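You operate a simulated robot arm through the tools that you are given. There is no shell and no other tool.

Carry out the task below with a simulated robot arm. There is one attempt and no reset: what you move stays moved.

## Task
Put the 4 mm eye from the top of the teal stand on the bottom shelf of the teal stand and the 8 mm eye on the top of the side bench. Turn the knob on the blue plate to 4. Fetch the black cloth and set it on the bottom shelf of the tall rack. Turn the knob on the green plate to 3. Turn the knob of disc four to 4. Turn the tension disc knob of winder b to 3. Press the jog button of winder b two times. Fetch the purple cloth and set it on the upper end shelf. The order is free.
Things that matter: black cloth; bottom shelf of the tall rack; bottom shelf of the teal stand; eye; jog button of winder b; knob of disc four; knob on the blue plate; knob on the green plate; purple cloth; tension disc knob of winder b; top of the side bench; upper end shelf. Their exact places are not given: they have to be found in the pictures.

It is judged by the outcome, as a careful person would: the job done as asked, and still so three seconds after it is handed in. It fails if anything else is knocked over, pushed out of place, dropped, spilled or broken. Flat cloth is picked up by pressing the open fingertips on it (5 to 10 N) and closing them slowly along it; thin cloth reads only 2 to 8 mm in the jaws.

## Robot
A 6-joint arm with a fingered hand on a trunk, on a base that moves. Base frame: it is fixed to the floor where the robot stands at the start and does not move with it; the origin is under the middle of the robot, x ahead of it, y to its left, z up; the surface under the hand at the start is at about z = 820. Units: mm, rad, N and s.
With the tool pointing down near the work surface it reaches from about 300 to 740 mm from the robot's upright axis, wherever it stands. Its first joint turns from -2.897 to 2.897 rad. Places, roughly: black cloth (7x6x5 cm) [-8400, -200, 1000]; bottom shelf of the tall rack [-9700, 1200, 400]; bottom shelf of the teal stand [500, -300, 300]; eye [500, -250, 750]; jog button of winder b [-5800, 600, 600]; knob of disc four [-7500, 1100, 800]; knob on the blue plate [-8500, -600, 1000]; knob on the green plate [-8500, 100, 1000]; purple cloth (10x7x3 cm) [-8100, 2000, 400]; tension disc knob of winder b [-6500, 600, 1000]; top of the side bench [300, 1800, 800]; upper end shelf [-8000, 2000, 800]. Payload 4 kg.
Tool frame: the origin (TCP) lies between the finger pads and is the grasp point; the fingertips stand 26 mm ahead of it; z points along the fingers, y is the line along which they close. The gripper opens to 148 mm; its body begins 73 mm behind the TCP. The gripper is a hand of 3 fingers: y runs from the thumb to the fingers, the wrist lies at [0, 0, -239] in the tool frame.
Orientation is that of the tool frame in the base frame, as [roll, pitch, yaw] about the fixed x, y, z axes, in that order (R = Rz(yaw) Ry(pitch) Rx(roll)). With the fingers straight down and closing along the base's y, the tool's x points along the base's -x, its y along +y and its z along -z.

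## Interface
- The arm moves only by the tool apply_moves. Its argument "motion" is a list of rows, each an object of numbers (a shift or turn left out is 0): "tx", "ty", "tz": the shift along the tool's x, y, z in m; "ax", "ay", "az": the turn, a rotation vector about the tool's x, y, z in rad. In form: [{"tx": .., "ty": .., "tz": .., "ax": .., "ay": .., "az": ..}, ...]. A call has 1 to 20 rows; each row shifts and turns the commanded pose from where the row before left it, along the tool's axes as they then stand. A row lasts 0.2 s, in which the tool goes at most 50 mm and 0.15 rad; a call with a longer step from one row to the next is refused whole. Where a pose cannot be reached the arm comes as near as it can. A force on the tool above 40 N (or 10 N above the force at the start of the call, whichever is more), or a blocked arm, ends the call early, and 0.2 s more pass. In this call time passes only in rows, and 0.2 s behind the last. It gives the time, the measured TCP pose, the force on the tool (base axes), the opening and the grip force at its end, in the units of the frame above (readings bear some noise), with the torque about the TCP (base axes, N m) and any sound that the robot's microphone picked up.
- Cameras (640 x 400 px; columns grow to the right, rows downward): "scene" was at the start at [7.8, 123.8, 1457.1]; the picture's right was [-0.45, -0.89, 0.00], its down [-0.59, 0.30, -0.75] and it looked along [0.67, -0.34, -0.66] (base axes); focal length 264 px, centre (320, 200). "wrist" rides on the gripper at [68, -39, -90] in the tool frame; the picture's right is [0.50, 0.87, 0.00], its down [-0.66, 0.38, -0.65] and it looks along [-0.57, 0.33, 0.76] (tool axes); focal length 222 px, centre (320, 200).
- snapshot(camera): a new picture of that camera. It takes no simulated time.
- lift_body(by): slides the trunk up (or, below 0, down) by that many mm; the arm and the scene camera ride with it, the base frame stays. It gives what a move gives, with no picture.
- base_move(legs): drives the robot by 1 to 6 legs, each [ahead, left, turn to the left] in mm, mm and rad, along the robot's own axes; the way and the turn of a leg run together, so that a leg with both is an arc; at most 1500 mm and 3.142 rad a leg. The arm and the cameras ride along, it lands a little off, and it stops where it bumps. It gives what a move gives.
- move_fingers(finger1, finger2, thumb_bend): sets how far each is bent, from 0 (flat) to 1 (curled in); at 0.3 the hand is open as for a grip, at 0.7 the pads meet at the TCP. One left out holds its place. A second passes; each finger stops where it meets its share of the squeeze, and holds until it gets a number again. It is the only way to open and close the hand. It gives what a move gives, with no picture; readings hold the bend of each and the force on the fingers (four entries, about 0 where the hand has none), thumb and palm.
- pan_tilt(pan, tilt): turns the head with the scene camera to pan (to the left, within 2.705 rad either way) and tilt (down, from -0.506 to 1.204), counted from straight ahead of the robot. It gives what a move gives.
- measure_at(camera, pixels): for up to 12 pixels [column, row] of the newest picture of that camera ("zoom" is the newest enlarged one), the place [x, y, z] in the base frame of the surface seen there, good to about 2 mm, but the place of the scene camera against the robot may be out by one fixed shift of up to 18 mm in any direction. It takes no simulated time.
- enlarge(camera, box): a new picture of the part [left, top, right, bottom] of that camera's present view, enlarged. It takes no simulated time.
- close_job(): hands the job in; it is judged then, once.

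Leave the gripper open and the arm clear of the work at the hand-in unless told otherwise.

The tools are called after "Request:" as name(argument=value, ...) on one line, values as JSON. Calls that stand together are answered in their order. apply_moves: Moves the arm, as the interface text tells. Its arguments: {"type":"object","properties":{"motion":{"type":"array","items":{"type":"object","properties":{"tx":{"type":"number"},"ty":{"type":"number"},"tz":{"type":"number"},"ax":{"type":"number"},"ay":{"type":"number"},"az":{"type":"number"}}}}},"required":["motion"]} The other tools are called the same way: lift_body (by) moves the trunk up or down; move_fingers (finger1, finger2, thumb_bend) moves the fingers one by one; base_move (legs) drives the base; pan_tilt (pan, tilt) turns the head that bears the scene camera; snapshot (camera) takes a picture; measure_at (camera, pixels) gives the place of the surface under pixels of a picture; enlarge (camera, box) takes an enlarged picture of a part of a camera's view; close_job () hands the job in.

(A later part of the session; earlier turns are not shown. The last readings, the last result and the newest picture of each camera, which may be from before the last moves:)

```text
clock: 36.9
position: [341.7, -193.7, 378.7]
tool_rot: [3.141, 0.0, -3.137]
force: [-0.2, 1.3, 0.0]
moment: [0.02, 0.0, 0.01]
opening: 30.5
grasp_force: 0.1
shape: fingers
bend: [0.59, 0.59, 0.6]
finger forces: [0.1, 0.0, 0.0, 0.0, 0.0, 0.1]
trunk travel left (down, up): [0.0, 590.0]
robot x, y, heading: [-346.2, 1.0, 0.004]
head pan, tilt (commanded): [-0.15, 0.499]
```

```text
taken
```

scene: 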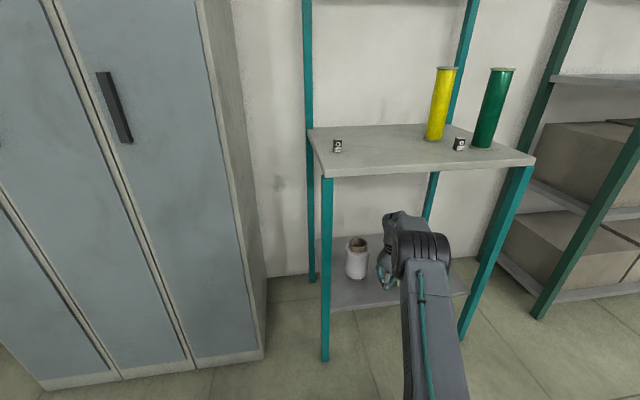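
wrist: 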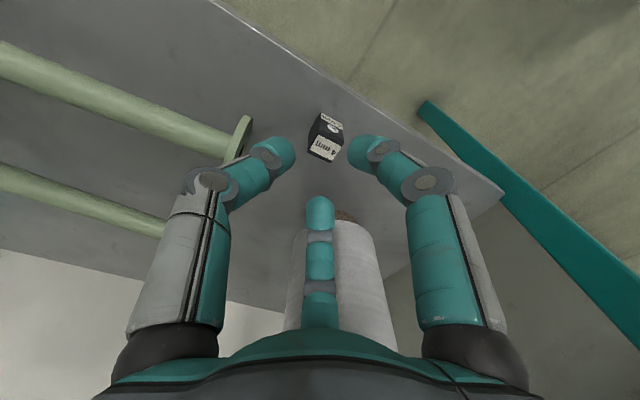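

The 4 mm eye stands on the bottom shelf. I back out, raise arm and trunk, and go for the 8 mm eye.

Request:
apply_moves(motion=[{"tx": 0.0375}, {"tx": 0.0375}, {"tx": 0.0375}, {"tx": 0.0375}, {"tz": -0.03, "ty": 0.0324}, {"tz": -0.04, "ty": 0.0324}, {"tz": -0.04, "ty": 0.0324}, {"tz": -0.04, "ty": 0.0324}, {"tz": -0.04, "ty": 0.0324}, {"tz": -0.03}])

Request:
lift_body(by=400)

Request:
base_move(legs=[[270, 0, 0]])

Request:
snapshot(camera="wrist")

Request:
snapshot(camera="scene")

```text
refused: row 6 steps farther than a row can; nothing moved
```

```text
clock: 39.0
position: [284.7, -177.9, 475.9]
tool_rot: [3.08, -0.195, -3.132]
force: [0.7, -0.5, -0.7]
moment: [0.0, -0.01, 0.0]
opening: 30.9
grasp_force: 0.0
shape: fingers
bend: [0.59, 0.59, 0.6]
finger forces: [0.0, 0.1, 0.0, 0.0, 0.0, 0.0]
trunk travel left (down, up): [-209.0, 381.0]
robot x, y, heading: [-350.9, 3.7, 0.006]
head pan, tilt (commanded): [-0.15, 0.499]
stopped: the arm was blocked; the commanded pose is now the measured one
```

```text
clock: 39.7
position: [285.9, -176.6, 471.2]
tool_rot: [3.078, -0.197, -3.131]
force: [-0.2, -0.6, -0.9]
moment: [0.01, 0.02, 0.01]
opening: 30.7
grasp_force: 0.2
shape: fingers
bend: [0.59, 0.59, 0.6]
finger forces: [0.1, 0.0, 0.0, 0.0, 0.0, 0.0]
trunk travel left (down, up): [-209.0, 381.0]
robot x, y, heading: [-348.6, -1.4, 0.004]
head pan, tilt (commanded): [-0.15, 0.499]
stopped in leg 1: the robot was blocked; the commanded pose is now the measured one
```

```text
taken
```

wrist: 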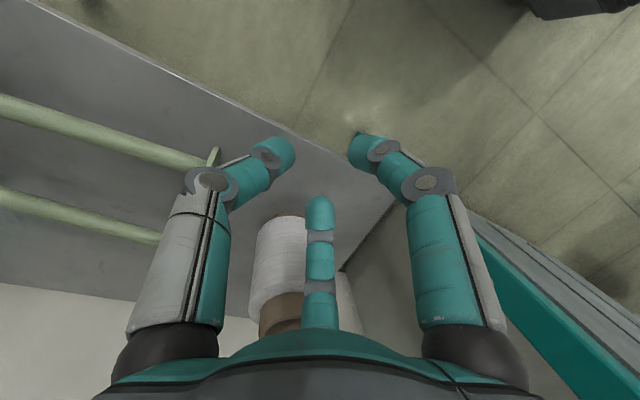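

```text
taken
```

scene: 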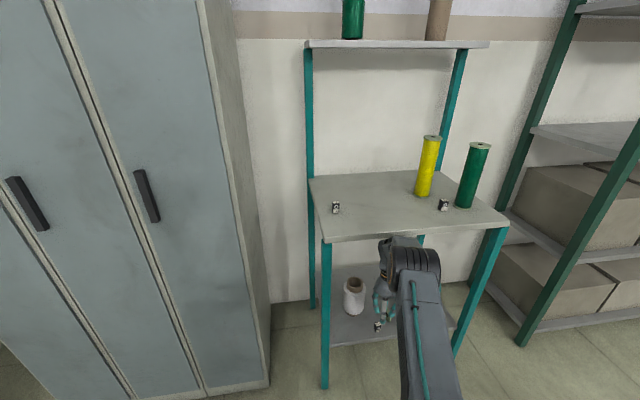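

A mistake of mine: the arm command was refused (a step too long), and the trunk lift that followed pressed the arm against the table's underside, which stopped it. Everything on the stand still looks upright. I first relieve by lowering the trunk, and from now on take one step at a time.

Request:
lift_body(by=-100)

Request:
snapshot(camera="scene")

Request:
enlarge(camera="scene", box=[300, 120, 520, 350])

```text
clock: 41.0
position: [286.1, -177.2, 370.8]
tool_rot: [3.082, -0.198, -3.133]
force: [1.3, 0.0, -0.1]
moment: [0.02, 0.01, 0.02]
opening: 30.7
grasp_force: 0.0
shape: fingers
bend: [0.59, 0.59, 0.6]
finger forces: [0.0, 0.0, 0.0, 0.0, 0.0, 0.0]
trunk travel left (down, up): [-109.0, 481.0]
robot x, y, heading: [-349.2, 0.6, 0.005]
head pan, tilt (commanded): [-0.15, 0.499]
```

```text
taken
```

scene: 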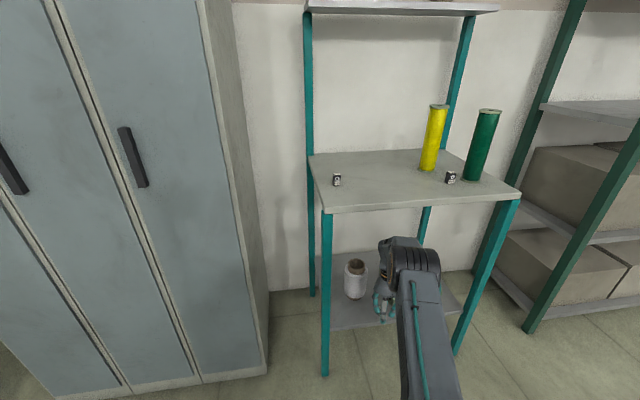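

```text
1.74 times, centred on (410, 235) of scene
```

zoom: 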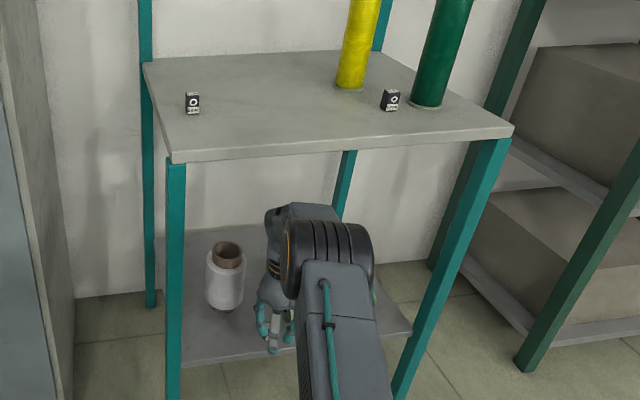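

Request:
snapshot(camera="wrist")

```text
taken
```

wrist: 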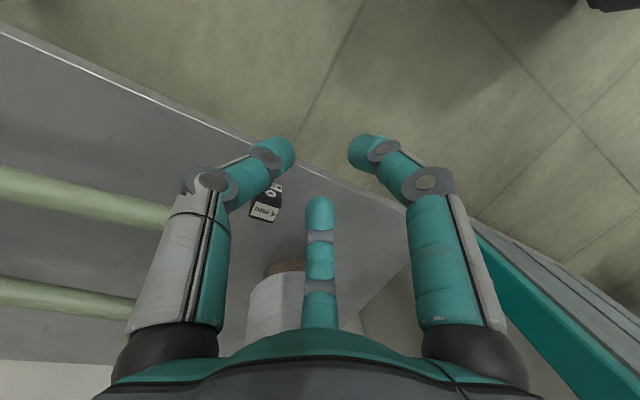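

The 4 mm eye still stands. I pull the hand back out along tool +x (backward, slightly up).

Request:
apply_moves(motion=[{"tx": 0.035}, {"tx": 0.035}, {"tx": 0.035}, {"tx": 0.035}])

```text
clock: 42.0
position: [148.3, -178.3, 398.4]
tool_rot: [3.08, -0.196, -3.132]
force: [0.3, 0.7, -0.7]
moment: [0.02, 0.05, 0.02]
opening: 30.7
grasp_force: 0.0
shape: fingers
bend: [0.59, 0.59, 0.6]
finger forces: [0.0, 0.1, 0.0, 0.0, 0.0, 0.0]
trunk travel left (down, up): [-109.0, 481.0]
robot x, y, heading: [-352.3, -1.5, 0.004]
head pan, tilt (commanded): [-0.15, 0.499]
```

Now I level the tool (roll +0.062, pitch correction −0.196).

Request:
apply_moves(motion=[{"ax": 0.0616}, {"ay": -0.1}, {"ay": -0.096}, {"az": 0.0096}])

```text
clock: 43.0
position: [149.9, -178.3, 397.7]
tool_rot: [-3.14, -0.001, -3.141]
force: [0.0, -0.3, 0.3]
moment: [0.01, 0.0, 0.03]
opening: 30.9
grasp_force: 0.0
shape: fingers
bend: [0.59, 0.59, 0.6]
finger forces: [0.1, 0.0, 0.0, 0.0, 0.0, 0.0]
trunk travel left (down, up): [-109.0, 481.0]
robot x, y, heading: [-345.5, 1.2, 0.007]
head pan, tilt (commanded): [-0.15, 0.499]
```

Request:
apply_moves(motion=[{"tz": -0.036, "ty": 0.03}, {"tz": -0.036, "ty": 0.03}, {"tz": -0.036, "ty": 0.03}, {"tz": -0.036, "ty": 0.03}, {"tz": -0.036, "ty": 0.03}, {"tz": -0.03}])

```text
clock: 44.4
position: [147.8, -28.1, 607.5]
tool_rot: [-3.141, -0.001, 3.14]
force: [-0.2, 0.1, -0.5]
moment: [0.01, 0.04, -0.01]
opening: 30.9
grasp_force: 0.1
shape: fingers
bend: [0.59, 0.59, 0.6]
finger forces: [0.0, 0.1, 0.0, 0.0, 0.1, 0.0]
trunk travel left (down, up): [-109.0, 481.0]
robot x, y, heading: [-353.1, -2.4, 0.001]
head pan, tilt (commanded): [-0.15, 0.499]
```

The arm is clear in front of the stand. I raise the trunk back.

Request:
lift_body(by=391)

Request:
snapshot(camera="scene")

```text
clock: 48.2
position: [149.9, -27.9, 998.2]
tool_rot: [-3.14, -0.002, -3.141]
force: [0.1, -0.6, -0.2]
moment: [-0.01, -0.01, 0.01]
opening: 31.1
grasp_force: 0.0
shape: fingers
bend: [0.59, 0.59, 0.6]
finger forces: [0.0, 0.1, 0.1, 0.0, 0.0, 0.0]
trunk travel left (down, up): [-500.0, 90.0]
robot x, y, heading: [-347.9, -4.1, 0.003]
head pan, tilt (commanded): [-0.15, 0.499]
```

```text
taken
```

scene: 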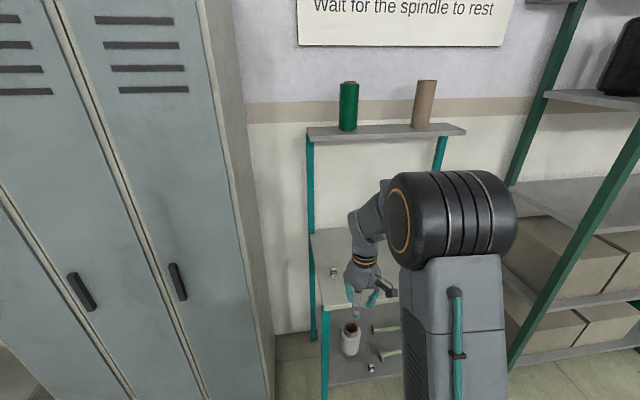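

There is a sign on the wall ("Wait for the spindle to rest"). I read it, since it may matter.

Request:
pan_tilt(pan=-0.1, tilt=0.2)

Request:
snapshot(camera="scene")

```text
clock: 49.0
position: [148.9, -27.9, 997.8]
tool_rot: [3.141, -0.002, -3.141]
force: [-0.2, 0.5, 0.2]
moment: [0.0, -0.02, -0.03]
opening: 31.0
grasp_force: 0.2
shape: fingers
bend: [0.59, 0.59, 0.6]
finger forces: [0.0, 0.0, 0.0, 0.0, 0.0, 0.0]
trunk travel left (down, up): [-500.0, 90.0]
robot x, y, heading: [-349.0, -3.8, 0.003]
head pan, tilt (commanded): [-0.099, 0.201]
```

```text
taken
```

scene: 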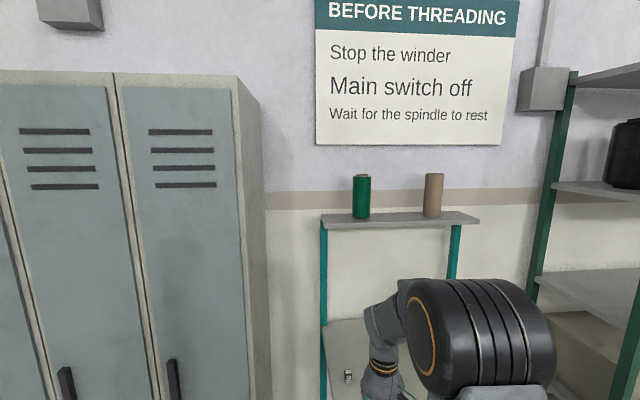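

Only general advice for threading. I drive forward 270 mm so the hand is over the 8 mm eye.

Request:
base_move(legs=[[270, 0, 0]])

Request:
snapshot(camera="wrist")

```text
clock: 50.9
position: [412.7, -33.0, 997.5]
tool_rot: [-3.14, -0.003, 3.13]
force: [0.2, -0.4, 0.7]
moment: [0.02, 0.01, 0.0]
opening: 31.0
grasp_force: 0.1
shape: fingers
bend: [0.59, 0.59, 0.6]
finger forces: [0.0, 0.0, 0.0, 0.1, 0.0, 0.0]
trunk travel left (down, up): [-500.0, 90.0]
robot x, y, heading: [-85.9, 0.2, -0.008]
head pan, tilt (commanded): [-0.099, 0.201]
```

```text
taken
```

wrist: 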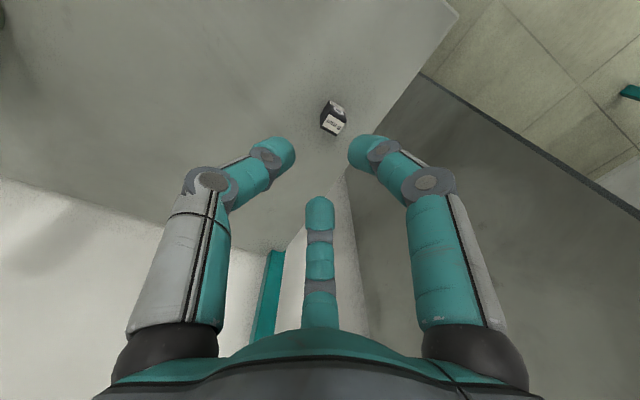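

Request:
enlarge(camera="wrist", box=[280, 80, 380, 150])

```text
5.71 times, centred on (330, 115) of wrist
```

zoom: 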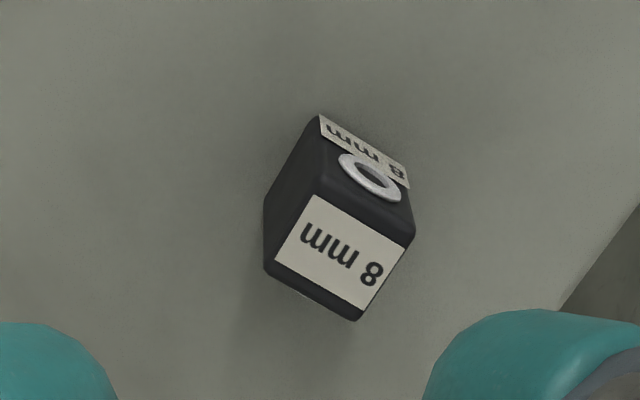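

Request:
measure_at(camera="zoom", pixels=[[316, 196], [405, 245], [364, 309], [276, 263], [268, 270], [352, 318], [340, 252], [370, 178], [322, 122], [408, 184]])

```text
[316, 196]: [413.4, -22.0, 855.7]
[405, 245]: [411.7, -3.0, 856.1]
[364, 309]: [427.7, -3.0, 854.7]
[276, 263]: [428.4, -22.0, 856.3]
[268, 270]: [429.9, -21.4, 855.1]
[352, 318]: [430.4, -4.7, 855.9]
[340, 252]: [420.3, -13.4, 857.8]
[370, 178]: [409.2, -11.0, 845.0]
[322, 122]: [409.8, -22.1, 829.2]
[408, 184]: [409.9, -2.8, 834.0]
```

8 mm eye: centre ≈ (420.5,-12.5), top 856. I open the fingers, align (a bit toward −y since the thumb seats the block against the two fingers) and descend.

Request:
move_fingers(finger1=0.47, finger2=0.47, thumb_bend=0.47)

Request:
apply_moves(motion=[{"tx": -0.008, "ty": 0.015}, {"tz": 0.04, "az": -0.011}, {"tz": 0.04}, {"tz": 0.02}])

Request:
enlarge(camera="wrist", box=[240, 100, 400, 200])

```text
clock: 51.9
position: [412.3, -33.2, 997.3]
tool_rot: [3.141, -0.002, 3.129]
force: [-0.4, 0.3, 0.4]
moment: [-0.02, -0.02, 0.01]
opening: 71.3
grasp_force: 0.0
shape: fingers
bend: [0.47, 0.47, 0.47]
finger forces: [0.0, 0.0, 0.1, 0.0, 0.1, 0.0]
trunk travel left (down, up): [-500.0, 90.0]
robot x, y, heading: [-86.9, 0.8, -0.005]
head pan, tilt (commanded): [-0.099, 0.201]
```

```text
clock: 52.9
position: [422.1, -17.1, 896.9]
tool_rot: [-3.141, -0.002, 3.141]
force: [-0.9, -0.8, 0.0]
moment: [-0.01, -0.01, -0.02]
opening: 71.4
grasp_force: 0.1
shape: fingers
bend: [0.47, 0.47, 0.47]
finger forces: [0.1, 0.1, 0.0, 0.0, 0.0, 0.1]
trunk travel left (down, up): [-500.0, 90.0]
robot x, y, heading: [-85.7, -0.7, -0.005]
head pan, tilt (commanded): [-0.099, 0.201]
```

```text
4.00 times, centred on (320, 150) of wrist
```

zoom: 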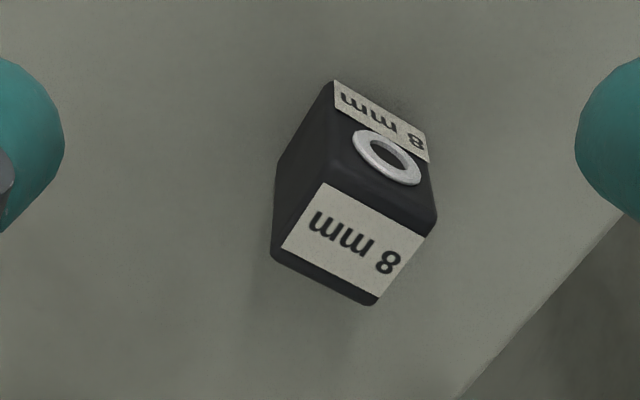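

Request:
measure_at(camera="zoom", pixels=[[322, 184], [426, 236], [376, 296], [282, 248], [274, 258], [370, 303], [352, 240], [336, 84], [428, 160]])

```text
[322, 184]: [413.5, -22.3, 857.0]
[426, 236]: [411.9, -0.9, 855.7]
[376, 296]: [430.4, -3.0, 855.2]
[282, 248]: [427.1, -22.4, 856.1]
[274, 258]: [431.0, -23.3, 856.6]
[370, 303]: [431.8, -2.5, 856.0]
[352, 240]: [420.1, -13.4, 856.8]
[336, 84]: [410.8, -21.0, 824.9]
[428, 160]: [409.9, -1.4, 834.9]
```

Request:
apply_moves(motion=[{"tz": 0.02}, {"tz": 0.018}])

Request:
move_fingers(finger1=0.6, finger2=0.6, thumb_bend=0.6)

Request:
snapshot(camera="wrist")

```text
clock: 53.5
position: [423.3, -16.9, 858.5]
tool_rot: [-3.141, -0.003, -3.141]
force: [0.5, 0.9, -0.9]
moment: [0.02, 0.01, -0.03]
opening: 71.7
grasp_force: 0.0
shape: fingers
bend: [0.47, 0.47, 0.47]
finger forces: [0.0, 0.0, 0.0, 0.0, 0.1, 0.0]
trunk travel left (down, up): [-500.0, 90.0]
robot x, y, heading: [-84.1, 0.4, 0.001]
head pan, tilt (commanded): [-0.099, 0.201]
```

```text
clock: 54.5
position: [422.2, -17.9, 859.6]
tool_rot: [3.141, -0.001, -3.141]
force: [-0.8, -0.8, 0.5]
moment: [0.02, 0.0, -0.01]
opening: 30.1
grasp_force: 0.1
shape: fingers
bend: [0.6, 0.6, 0.6]
finger forces: [0.0, 0.1, 0.1, 0.0, 0.0, 0.0]
trunk travel left (down, up): [-500.0, 90.0]
robot x, y, heading: [-83.6, 1.9, -0.006]
head pan, tilt (commanded): [-0.099, 0.201]
```

```text
taken
```

wrist: 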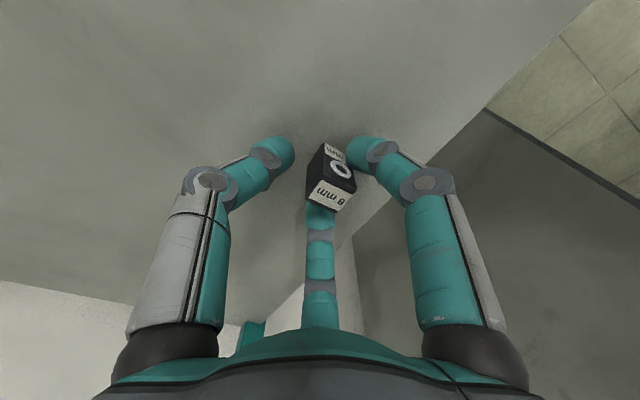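

Request:
move_fingers(finger1=0.66, finger2=0.66, thumb_bend=0.69)

Request:
snapshot(camera="wrist")

```text
clock: 55.5
position: [422.1, -16.9, 858.5]
tool_rot: [3.14, -0.001, -3.141]
force: [-1.0, -0.3, 0.3]
moment: [0.01, -0.01, -0.02]
opening: 14.5
grasp_force: 3.9
shape: fingers
bend: [0.63, 0.63, 0.67]
finger forces: [2.6, 2.5, 0.1, 0.1, 2.8, 0.0]
trunk travel left (down, up): [-500.0, 90.0]
robot x, y, heading: [-82.4, -2.0, -0.005]
head pan, tilt (commanded): [-0.099, 0.201]
```

```text
taken
```

wrist: 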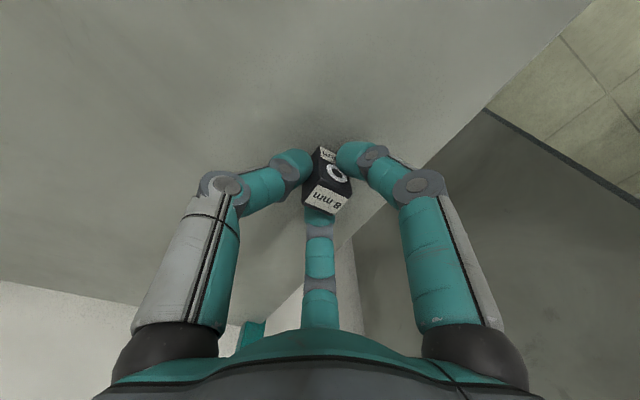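

Grip established on all three; I tighten and lift.

Request:
move_fingers(finger1=0.75, finger2=0.75, thumb_bend=0.76)

Request:
apply_moves(motion=[{"tz": -0.01}, {"tz": -0.02}, {"tz": -0.04}, {"tz": -0.04}, {"tz": -0.03}])

Request:
enlarge(camera="wrist", box=[240, 120, 400, 220])

```text
clock: 56.5
position: [423.0, -16.9, 857.3]
tool_rot: [3.141, -0.002, -3.138]
force: [0.6, 0.4, 1.4]
moment: [0.0, 0.02, 0.03]
opening: 9.2
grasp_force: 11.8
shape: fingers
bend: [0.64, 0.64, 0.72]
finger forces: [7.8, 7.4, 0.0, 0.0, 8.7, 0.0]
trunk travel left (down, up): [-500.0, 90.0]
robot x, y, heading: [-85.3, -2.7, -0.006]
head pan, tilt (commanded): [-0.099, 0.201]
```

```text
clock: 57.7
position: [422.7, -18.8, 998.3]
tool_rot: [3.142, -0.003, 3.141]
force: [-0.8, 0.7, -0.2]
moment: [0.02, 0.01, 0.0]
opening: 9.2
grasp_force: 11.7
shape: fingers
bend: [0.64, 0.64, 0.72]
finger forces: [7.5, 7.2, 0.0, 0.0, 8.2, 0.0]
trunk travel left (down, up): [-500.0, 90.0]
robot x, y, heading: [-88.1, -1.8, -0.002]
head pan, tilt (commanded): [-0.099, 0.201]
```

```text
4.00 times, centred on (320, 170) of wrist
```

zoom: 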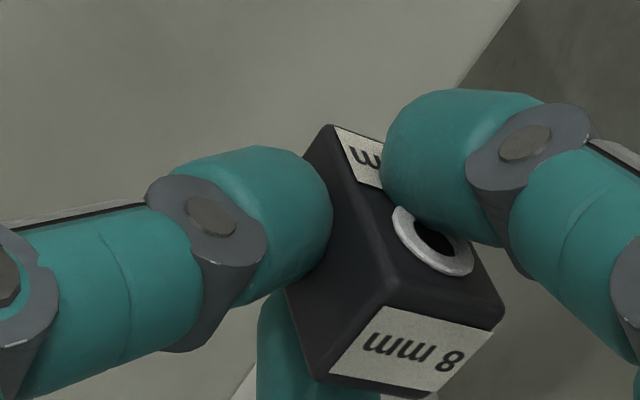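

Request:
measure_at(camera="zoom", pixels=[[380, 300], [500, 325], [430, 388], [330, 375], [410, 345]])

Request:
pan_tilt(pan=1.3, tilt=0.6)

Request:
snapshot(camera="scene")

```text
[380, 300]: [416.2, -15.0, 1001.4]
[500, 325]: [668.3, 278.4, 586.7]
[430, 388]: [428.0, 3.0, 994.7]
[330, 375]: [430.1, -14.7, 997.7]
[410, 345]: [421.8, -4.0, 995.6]
```

```text
clock: 59.2
position: [423.2, -20.0, 997.7]
tool_rot: [-3.14, 0.001, -3.14]
force: [1.5, -0.2, 0.2]
moment: [0.01, -0.02, -0.02]
opening: 9.2
grasp_force: 11.7
shape: fingers
bend: [0.64, 0.64, 0.72]
finger forces: [7.5, 7.3, 0.0, 0.0, 8.2, 0.0]
trunk travel left (down, up): [-500.0, 90.0]
robot x, y, heading: [-85.5, -1.3, -0.007]
head pan, tilt (commanded): [1.3, 0.6]
```

```text
taken
```

scene: 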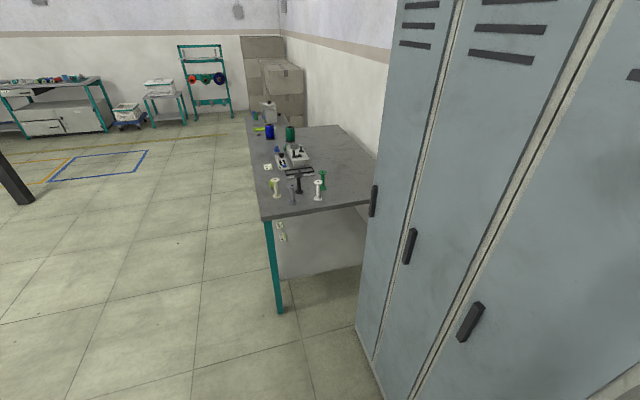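

Request:
measure_at(camera="scene", pixels=[[264, 215], [350, 202], [249, 125], [338, 130], [345, 180], [270, 205], [372, 165], [360, 330], [405, 395], [275, 187], [320, 190], [278, 305]])

Request:
enlarge(camera="scene", box=[235, 100, 395, 230])

```text
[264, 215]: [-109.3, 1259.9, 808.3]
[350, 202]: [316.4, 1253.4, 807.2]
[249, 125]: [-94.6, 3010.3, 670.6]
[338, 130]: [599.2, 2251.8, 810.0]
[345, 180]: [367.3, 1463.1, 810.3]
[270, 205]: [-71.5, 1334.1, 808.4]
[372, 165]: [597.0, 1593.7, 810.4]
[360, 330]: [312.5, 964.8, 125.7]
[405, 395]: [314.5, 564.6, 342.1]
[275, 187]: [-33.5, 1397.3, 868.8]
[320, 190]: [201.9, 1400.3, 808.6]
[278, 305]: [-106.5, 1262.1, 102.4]
```

```text
3.08 times, centred on (315, 165) of scene
```

zoom: 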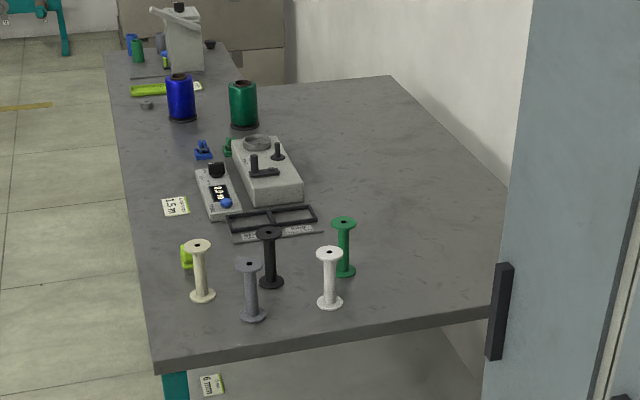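

The bench top reads z≈808 in the scene camera (≈800 true); there is free surface to the right of the spools, around (250,1400). I back off from the stand, turn left, and check.

Request:
base_move(legs=[[-330, 0, 0], [0, 0, 1.5708]])

Request:
pan_tilt(pan=-0.4, tilt=0.5)

Request:
snapshot(camera="scene")

```text
clock: 65.2
position: [-392.2, 511.3, 998.3]
tool_rot: [3.142, -0.002, -1.564]
force: [0.9, 0.4, -1.7]
moment: [-0.01, -0.02, 0.01]
opening: 8.7
grasp_force: 11.0
shape: fingers
bend: [0.64, 0.64, 0.72]
finger forces: [6.9, 6.9, 0.0, 0.0, 8.2, 0.0]
trunk travel left (down, up): [-500.0, 90.0]
robot x, y, heading: [-412.2, 7.0, 1.569]
head pan, tilt (commanded): [1.3, 0.6]
```

```text
clock: 66.9
position: [-392.5, 511.6, 997.8]
tool_rot: [3.141, -0.002, -1.563]
force: [-0.3, -1.1, -1.4]
moment: [0.01, -0.02, -0.01]
opening: 8.8
grasp_force: 11.0
shape: fingers
bend: [0.64, 0.64, 0.72]
finger forces: [6.8, 6.9, 0.0, 0.0, 8.2, 0.1]
trunk travel left (down, up): [-500.0, 90.0]
robot x, y, heading: [-411.4, 2.2, 1.575]
head pan, tilt (commanded): [-0.4, 0.499]
```

```text
taken
```

scene: 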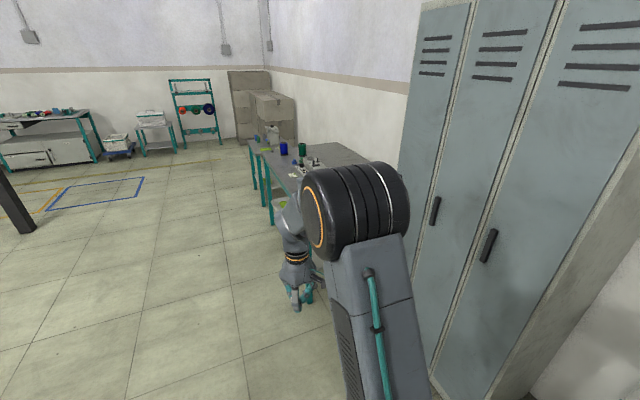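

Request:
base_move(legs=[[560, -390, 0]])

Request:
pan_tilt(pan=0.25, tilt=0.75)

Request:
snapshot(camera="scene")

Request:
snapshot(camera="wrist")

```text
clock: 70.7
position: [-14.8, 1081.9, 997.6]
tool_rot: [-3.14, -0.001, -1.554]
force: [-0.7, 0.4, 0.2]
moment: [-0.01, 0.02, 0.01]
opening: 8.7
grasp_force: 10.9
shape: fingers
bend: [0.64, 0.64, 0.72]
finger forces: [6.8, 6.9, 0.1, 0.1, 8.2, 0.0]
trunk travel left (down, up): [-500.0, 90.0]
robot x, y, heading: [-31.4, 573.1, 1.58]
head pan, tilt (commanded): [-0.4, 0.499]
```

```text
clock: 71.8
position: [-13.8, 1081.8, 996.8]
tool_rot: [3.141, -0.002, -1.553]
force: [0.8, -0.1, -1.1]
moment: [-0.01, -0.02, 0.04]
opening: 8.6
grasp_force: 11.1
shape: fingers
bend: [0.64, 0.64, 0.72]
finger forces: [6.7, 6.8, 0.0, 0.0, 8.2, 0.1]
trunk travel left (down, up): [-500.0, 90.0]
robot x, y, heading: [-28.9, 570.3, 1.581]
head pan, tilt (commanded): [0.25, 0.75]
```

```text
taken
```

scene: 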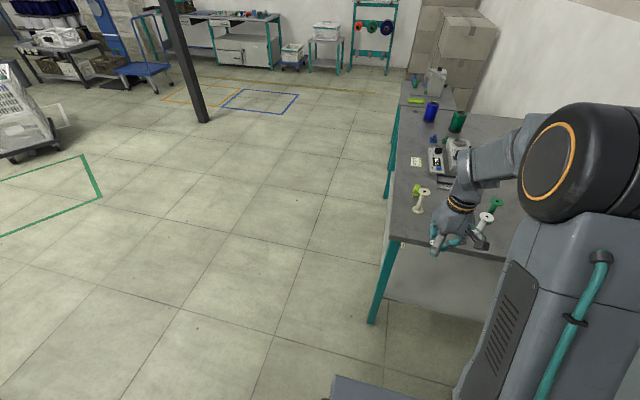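

```text
taken
```

wrist: 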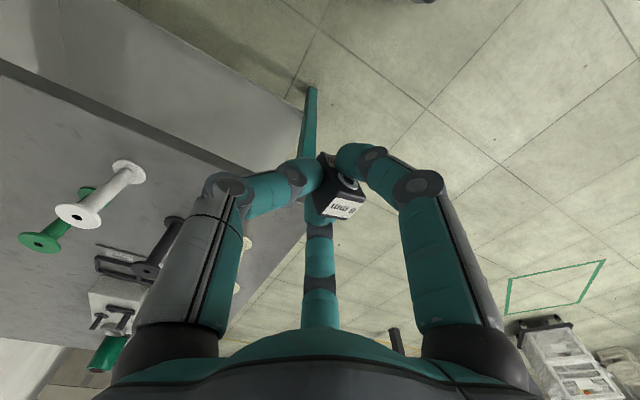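

Request:
measure_at(camera="wrist", pixels=[[50, 140], [100, 130], [150, 145], [20, 160], [128, 168], [75, 212], [40, 242], [180, 185], [20, 90], [60, 100], [100, 115]])

```text
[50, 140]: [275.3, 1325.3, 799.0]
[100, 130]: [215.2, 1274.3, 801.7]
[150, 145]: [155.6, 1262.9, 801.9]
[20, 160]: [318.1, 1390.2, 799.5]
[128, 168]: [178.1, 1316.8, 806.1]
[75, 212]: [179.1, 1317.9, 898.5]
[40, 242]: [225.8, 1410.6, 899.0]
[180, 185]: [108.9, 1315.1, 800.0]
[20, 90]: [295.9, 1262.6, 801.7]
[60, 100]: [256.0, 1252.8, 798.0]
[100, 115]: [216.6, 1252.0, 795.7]
```

Bench top is z=800, near edge y≈1256; white spool at (178,1317), green at (226,1410), both up to z≈899. The free spot I choose is (325,1340). I drive 210 mm ahead and 50 mm right.

Request:
base_move(legs=[[210, -50, 0]])

Request:
snapshot(camera="scene")

```text
clock: 73.4
position: [35.9, 1292.8, 998.7]
tool_rot: [-3.141, -0.001, -1.559]
force: [0.5, 0.1, -0.4]
moment: [-0.01, -0.01, -0.01]
opening: 9.0
grasp_force: 10.7
shape: fingers
bend: [0.64, 0.64, 0.72]
finger forces: [6.8, 7.0, 0.0, 0.0, 8.2, 0.0]
trunk travel left (down, up): [-500.0, 90.0]
robot x, y, heading: [17.9, 786.7, 1.576]
head pan, tilt (commanded): [0.25, 0.75]
```

```text
taken
```

scene: 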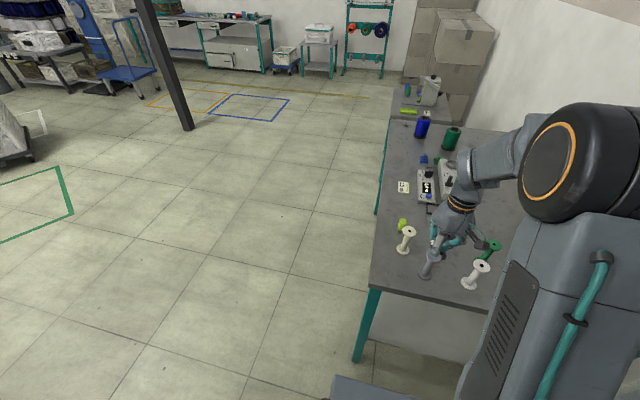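

I shift the hand toward base +x 299 mm and +y 47 mm at height.

Request:
apply_moves(motion=[{"ty": -0.0427, "tx": -0.0067}, {"ty": -0.0427, "tx": -0.0067}, {"ty": -0.0427, "tx": -0.0067}, {"ty": -0.0427, "tx": -0.0067}, {"ty": -0.0427, "tx": -0.0067}, {"ty": -0.0427, "tx": -0.0067}, {"ty": -0.0427, "tx": -0.0067}])

Request:
snapshot(camera="wrist")

```text
clock: 75.0
position: [332.1, 1341.5, 996.7]
tool_rot: [-3.141, -0.004, -1.56]
force: [0.5, 0.2, 0.1]
moment: [0.01, -0.03, 0.0]
opening: 8.6
grasp_force: 10.3
shape: fingers
bend: [0.64, 0.64, 0.73]
finger forces: [6.7, 6.9, 0.0, 0.0, 8.1, 0.0]
trunk travel left (down, up): [-500.0, 90.0]
robot x, y, heading: [19.2, 780.7, 1.582]
head pan, tilt (commanded): [0.25, 0.75]
```

```text
taken
```

wrist: 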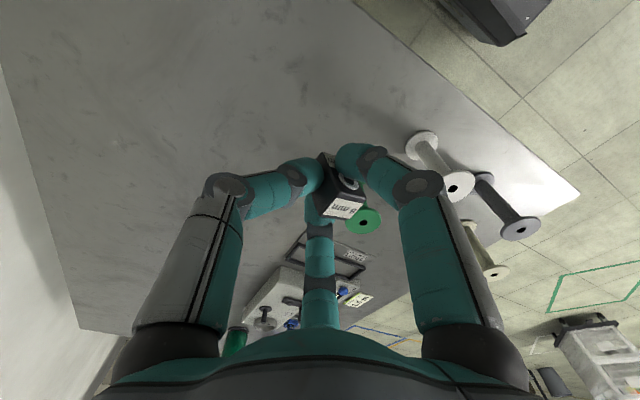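

Free surface below. I shift 12 mm further from the spools and go down.

Request:
apply_moves(motion=[{"ty": -0.012}, {"tz": 0.04}, {"tz": 0.04}, {"tz": 0.04}])

Request:
snapshot(camera="wrist")

```text
clock: 76.0
position: [347.3, 1343.9, 874.7]
tool_rot: [-3.14, -0.003, -1.559]
force: [-0.1, -0.2, -0.4]
moment: [0.0, -0.02, 0.0]
opening: 8.2
grasp_force: 10.7
shape: fingers
bend: [0.64, 0.64, 0.73]
finger forces: [6.7, 6.9, 0.1, 0.0, 7.9, 0.1]
trunk travel left (down, up): [-500.0, 90.0]
robot x, y, heading: [20.7, 787.2, 1.576]
head pan, tilt (commanded): [0.25, 0.75]
```

```text
taken
```

wrist: 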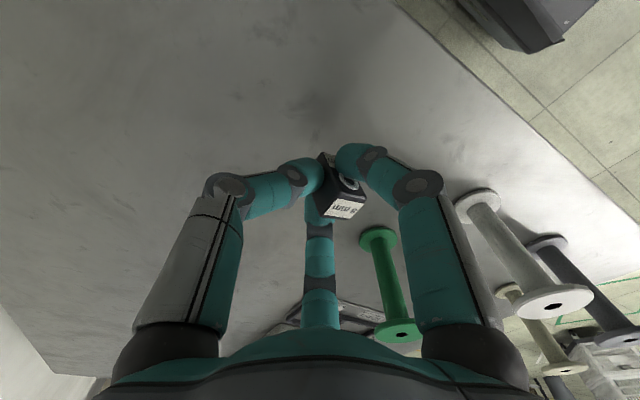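

Request:
measure_at(camera="wrist", pixels=[[400, 328], [380, 240], [535, 295], [480, 200], [335, 210], [320, 160], [420, 250], [320, 280]])

```text
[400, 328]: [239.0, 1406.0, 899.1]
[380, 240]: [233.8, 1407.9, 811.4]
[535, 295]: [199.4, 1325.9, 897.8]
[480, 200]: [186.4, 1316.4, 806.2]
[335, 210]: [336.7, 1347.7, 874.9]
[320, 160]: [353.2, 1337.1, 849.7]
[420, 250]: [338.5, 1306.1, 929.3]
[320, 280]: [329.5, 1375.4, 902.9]
```

Request:
apply_moves(motion=[{"tz": 0.015}, {"tz": 0.012}, {"tz": 0.003}])

Request:
apply_moves(motion=[{"tz": 0.002}, {"tz": 0.002}])

```text
clock: 76.8
position: [345.8, 1343.4, 846.5]
tool_rot: [3.141, -0.002, -1.558]
force: [0.8, 0.0, -0.4]
moment: [0.02, 0.01, -0.02]
opening: 8.4
grasp_force: 10.6
shape: fingers
bend: [0.64, 0.64, 0.73]
finger forces: [6.6, 6.8, 0.0, 0.1, 7.8, 0.0]
trunk travel left (down, up): [-500.0, 90.0]
robot x, y, heading: [20.2, 785.1, 1.578]
head pan, tilt (commanded): [0.25, 0.75]
```

```text
clock: 77.4
position: [347.1, 1342.1, 843.8]
tool_rot: [-3.141, -0.002, -1.559]
force: [-0.1, 0.0, -0.2]
moment: [-0.01, -0.04, 0.02]
opening: 8.4
grasp_force: 10.9
shape: fingers
bend: [0.64, 0.64, 0.73]
finger forces: [6.7, 7.0, 0.0, 0.0, 7.8, 0.0]
trunk travel left (down, up): [-500.0, 90.0]
robot x, y, heading: [21.8, 785.3, 1.578]
head pan, tilt (commanded): [0.25, 0.75]
```

Request:
apply_moves(motion=[{"tz": 0.002}, {"tz": 0.001}])

Request:
apply_moves(motion=[{"tz": 0.001}])

Request:
enlarge(camera="wrist", box=[240, 120, 400, 220])

```text
clock: 78.0
position: [346.4, 1342.6, 841.1]
tool_rot: [-3.141, -0.002, -1.56]
force: [-0.1, -0.1, -0.9]
moment: [0.0, 0.03, -0.01]
opening: 8.3
grasp_force: 11.0
shape: fingers
bend: [0.64, 0.64, 0.73]
finger forces: [6.7, 7.0, 0.1, 0.0, 7.8, 0.1]
trunk travel left (down, up): [-500.0, 90.0]
robot x, y, heading: [17.5, 784.8, 1.572]
head pan, tilt (commanded): [0.25, 0.75]
```

```text
clock: 78.4
position: [346.9, 1343.6, 840.6]
tool_rot: [3.141, -0.001, -1.56]
force: [0.3, -0.2, -0.2]
moment: [-0.02, 0.0, -0.03]
opening: 8.2
grasp_force: 10.3
shape: fingers
bend: [0.64, 0.64, 0.73]
finger forces: [6.7, 6.9, 0.0, 0.0, 7.7, 0.1]
trunk travel left (down, up): [-500.0, 90.0]
robot x, y, heading: [18.6, 781.5, 1.577]
head pan, tilt (commanded): [0.25, 0.75]
```

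```text
4.00 times, centred on (320, 170) of wrist
```

zoom: 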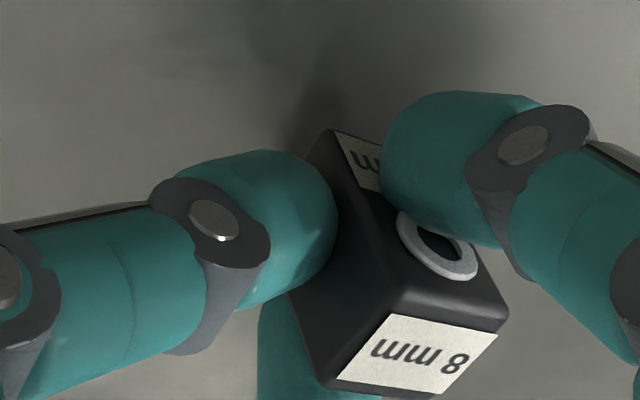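

Request:
apply_moves(motion=[{"tz": 0.001}])

Request:
apply_moves(motion=[{"tz": 0.001}])

Request:
apply_moves(motion=[{"tz": 0.001}])

```text
clock: 78.8
position: [347.6, 1342.6, 839.9]
tool_rot: [-3.141, -0.002, -1.559]
force: [0.8, 0.5, 1.2]
moment: [0.01, 0.01, -0.03]
opening: 8.3
grasp_force: 11.6
shape: fingers
bend: [0.64, 0.64, 0.73]
finger forces: [6.8, 7.2, 0.1, 0.0, 8.5, 0.1]
trunk travel left (down, up): [-500.0, 90.0]
robot x, y, heading: [22.0, 783.5, 1.578]
head pan, tilt (commanded): [0.25, 0.75]
```

```text
clock: 79.2
position: [345.4, 1343.7, 839.1]
tool_rot: [3.14, -0.002, -1.558]
force: [0.6, -1.6, 3.4]
moment: [-0.01, 0.01, 0.0]
opening: 8.3
grasp_force: 11.8
shape: fingers
bend: [0.64, 0.64, 0.73]
finger forces: [7.3, 7.3, 0.0, 0.0, 9.8, 0.0]
trunk travel left (down, up): [-500.0, 90.0]
robot x, y, heading: [19.5, 785.7, 1.578]
head pan, tilt (commanded): [0.25, 0.75]
```

```text
clock: 79.6
position: [346.3, 1343.1, 838.1]
tool_rot: [-3.138, -0.001, -1.558]
force: [3.4, -0.5, 9.0]
moment: [-0.02, -0.02, -0.05]
opening: 8.2
grasp_force: 14.6
shape: fingers
bend: [0.64, 0.64, 0.73]
finger forces: [8.3, 8.2, 0.0, 0.0, 12.3, 0.0]
trunk travel left (down, up): [-500.0, 90.0]
robot x, y, heading: [20.8, 784.8, 1.576]
head pan, tilt (commanded): [0.25, 0.75]
```

Firm contact (9 N). I back off 1 mm and release.

Request:
apply_moves(motion=[{"tz": -0.001}])

Request:
move_fingers(finger1=0.6, finger2=0.6, thumb_bend=0.63)

Request:
snapshot(camera="wrist")

```text
clock: 80.0
position: [345.5, 1342.6, 838.0]
tool_rot: [-3.141, -0.002, -1.56]
force: [1.4, 1.7, 5.9]
moment: [0.05, 0.03, -0.01]
opening: 8.1
grasp_force: 13.6
shape: fingers
bend: [0.64, 0.64, 0.73]
finger forces: [7.7, 8.8, 0.1, 0.1, 10.5, 0.1]
trunk travel left (down, up): [-500.0, 90.0]
robot x, y, heading: [19.3, 785.3, 1.581]
head pan, tilt (commanded): [0.25, 0.75]
```

```text
clock: 81.0
position: [346.4, 1342.8, 838.9]
tool_rot: [-3.141, -0.003, -1.559]
force: [-0.3, 1.1, 2.1]
moment: [0.0, 0.0, -0.02]
opening: 24.5
grasp_force: 0.0
shape: fingers
bend: [0.6, 0.6, 0.63]
finger forces: [0.0, 0.0, 0.0, 0.0, 0.1, 0.0]
trunk travel left (down, up): [-500.0, 90.0]
robot x, y, heading: [25.1, 784.7, 1.572]
head pan, tilt (commanded): [0.25, 0.75]
```

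```text
taken
```

wrist: 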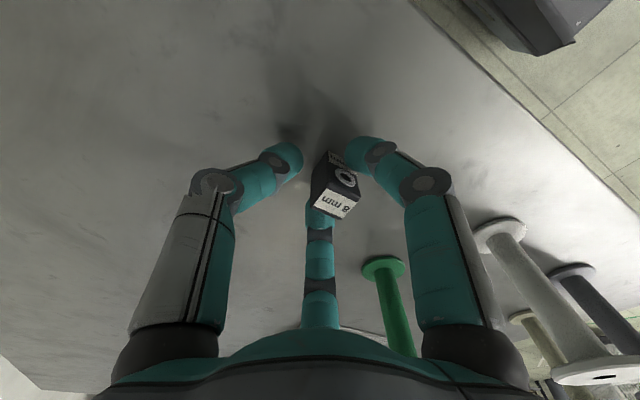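

Request:
move_fingers(finger1=0.56, finger2=0.56, thumb_bend=0.56)

Request:
apply_moves(motion=[{"tz": -0.01}, {"tz": -0.02}, {"tz": -0.04}, {"tz": -0.04}, {"tz": -0.04}])

Request:
snapshot(camera="wrist")

```text
clock: 82.0
position: [345.7, 1343.1, 837.6]
tool_rot: [-3.14, -0.003, -1.558]
force: [0.0, 0.3, 0.1]
moment: [0.02, 0.0, -0.04]
opening: 42.1
grasp_force: 0.1
shape: fingers
bend: [0.56, 0.56, 0.56]
finger forces: [0.0, 0.1, 0.1, 0.0, 0.1, 0.1]
trunk travel left (down, up): [-500.0, 90.0]
robot x, y, heading: [22.2, 784.9, 1.575]
head pan, tilt (commanded): [0.25, 0.75]
```

```text
clock: 83.2
position: [347.5, 1339.1, 986.4]
tool_rot: [-3.141, -0.001, -1.557]
force: [-0.3, 0.0, -0.5]
moment: [0.02, 0.01, -0.01]
opening: 41.9
grasp_force: 0.0
shape: fingers
bend: [0.56, 0.56, 0.56]
finger forces: [0.0, 0.1, 0.0, 0.1, 0.0, 0.0]
trunk travel left (down, up): [-500.0, 90.0]
robot x, y, heading: [22.8, 787.3, 1.578]
head pan, tilt (commanded): [0.25, 0.75]
```

```text
taken
```

wrist: 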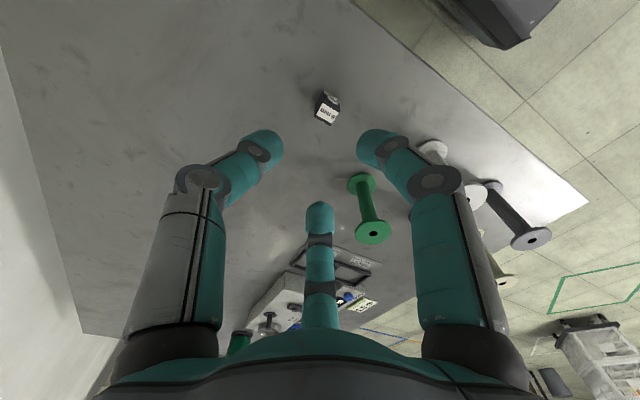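

8 mm eye stands on the bench. I bring the arm back in front of the robot at this height.

Request:
apply_moves(motion=[{"ty": 0.045}, {"ty": 0.045}, {"ty": 0.045}, {"ty": 0.045}, {"ty": 0.045}, {"ty": 0.045}, {"ty": 0.045}, {"tx": 0.03}, {"tx": 0.03}])

Request:
pan_tilt(pan=1.57, tilt=0.3)

Request:
snapshot(camera="scene")

```text
clock: 85.2
position: [31.3, 1281.0, 987.6]
tool_rot: [3.14, -0.002, -1.561]
force: [-0.1, 0.3, 0.2]
moment: [-0.02, -0.01, -0.02]
opening: 42.0
grasp_force: 0.0
shape: fingers
bend: [0.56, 0.56, 0.56]
finger forces: [0.0, 0.0, 0.0, 0.0, 0.0, 0.0]
trunk travel left (down, up): [-500.0, 90.0]
robot x, y, heading: [17.3, 785.8, 1.576]
head pan, tilt (commanded): [0.25, 0.75]
```

```text
clock: 86.7
position: [31.5, 1282.1, 987.2]
tool_rot: [3.14, -0.003, -1.559]
force: [-0.2, 0.0, -0.7]
moment: [0.0, -0.02, 0.03]
opening: 42.1
grasp_force: 0.0
shape: fingers
bend: [0.56, 0.56, 0.56]
finger forces: [0.0, 0.0, 0.1, 0.0, 0.0, 0.0]
trunk travel left (down, up): [-500.0, 90.0]
robot x, y, heading: [21.2, 780.5, 1.577]
head pan, tilt (commanded): [1.571, 0.3]
```

```text
taken
```

scene: 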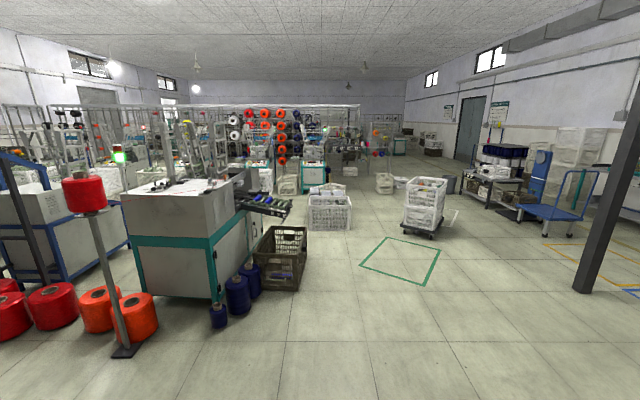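

Request:
measure_at(camera="scene", pixels=[[275, 285], [300, 285], [330, 228], [350, 226], [405, 228], [440, 236], [385, 190], [310, 185], [370, 165], [400, 152], [340, 175], [440, 150]])

Request:
enlarge(camera="scene", box=[220, 90, 480, 250])

```text
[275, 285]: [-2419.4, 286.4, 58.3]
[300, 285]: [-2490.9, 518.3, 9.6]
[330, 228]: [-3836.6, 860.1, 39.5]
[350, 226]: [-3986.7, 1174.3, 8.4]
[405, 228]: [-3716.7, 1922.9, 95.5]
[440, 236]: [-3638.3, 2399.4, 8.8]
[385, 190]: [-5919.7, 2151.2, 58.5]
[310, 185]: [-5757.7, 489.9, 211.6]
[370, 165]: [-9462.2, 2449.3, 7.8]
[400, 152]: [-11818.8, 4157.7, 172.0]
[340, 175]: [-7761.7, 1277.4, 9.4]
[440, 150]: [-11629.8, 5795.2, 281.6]
```

```text
2.46 times, centred on (350, 170) of scene
```

zoom: 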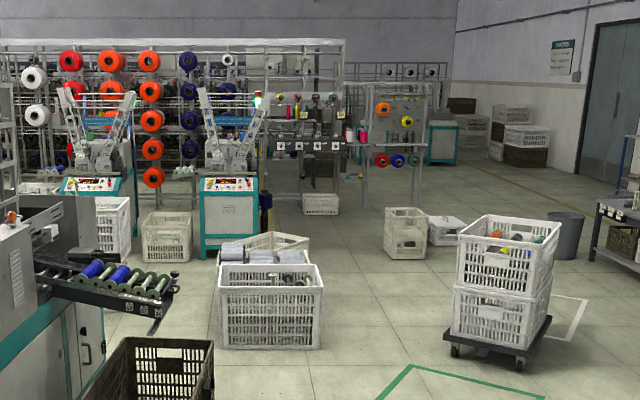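

I need the robot's own footprint for the passages: I look straight down on both sides.

Request:
pan_tilt(pan=1.57, tilt=1.2)

Request:
snapshot(camera="scene")

Request:
pan_tilt(pan=2.7, tilt=1.1)

Request:
snapshot(camera="scene")

```text
clock: 87.9
position: [30.5, 1282.0, 987.4]
tool_rot: [-3.142, -0.001, -1.559]
force: [-0.5, -0.3, -0.4]
moment: [-0.01, -0.02, -0.01]
opening: 42.1
grasp_force: 0.0
shape: fingers
bend: [0.56, 0.56, 0.56]
finger forces: [0.0, 0.0, 0.1, 0.0, 0.1, 0.0]
trunk travel left (down, up): [-500.0, 90.0]
robot x, y, heading: [21.5, 785.7, 1.573]
head pan, tilt (commanded): [1.571, 1.201]
```

```text
taken
```

scene: 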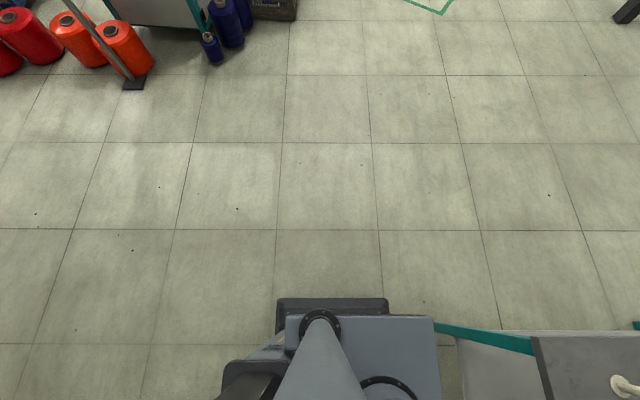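

```text
clock: 89.2
position: [30.5, 1281.7, 986.4]
tool_rot: [3.141, 0.0, -1.559]
force: [-0.6, 0.3, 0.0]
moment: [-0.01, 0.0, 0.01]
opening: 42.0
grasp_force: 0.0
shape: fingers
bend: [0.56, 0.56, 0.56]
finger forces: [0.0, 0.0, 0.0, 0.0, 0.0, 0.0]
trunk travel left (down, up): [-500.0, 90.0]
robot x, y, heading: [27.2, 785.0, 1.572]
head pan, tilt (commanded): [2.7, 1.1]
```

```text
taken
```

scene: 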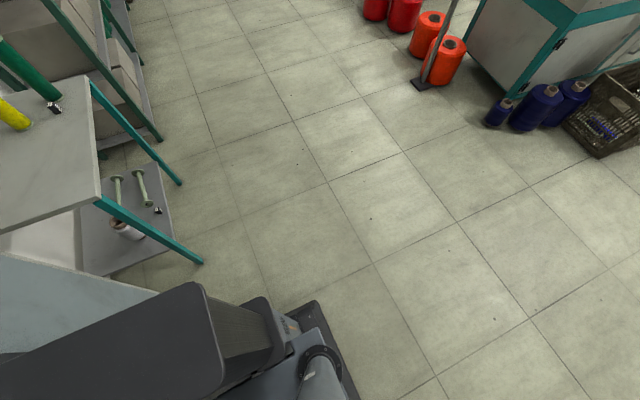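

Request:
measure_at(camera="scene", pixels=[[318, 305], [345, 370], [205, 287], [100, 330], [20, 355], [225, 395], [265, 305], [157, 210], [120, 180], [52, 106]])

Request:
enlarge(camera="scene", box=[60, 140, 220, 280])

```text
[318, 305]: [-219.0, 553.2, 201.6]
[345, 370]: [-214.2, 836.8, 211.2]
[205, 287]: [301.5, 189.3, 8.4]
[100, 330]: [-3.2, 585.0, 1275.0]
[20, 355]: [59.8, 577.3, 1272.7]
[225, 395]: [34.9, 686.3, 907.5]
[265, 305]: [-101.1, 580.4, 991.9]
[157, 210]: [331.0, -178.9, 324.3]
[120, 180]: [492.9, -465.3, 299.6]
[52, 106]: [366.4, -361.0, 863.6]
```

```text
2.86 times, centred on (140, 210) of scene
```

zoom: 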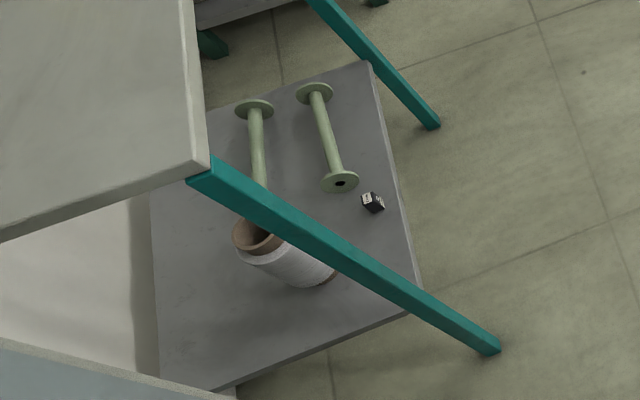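

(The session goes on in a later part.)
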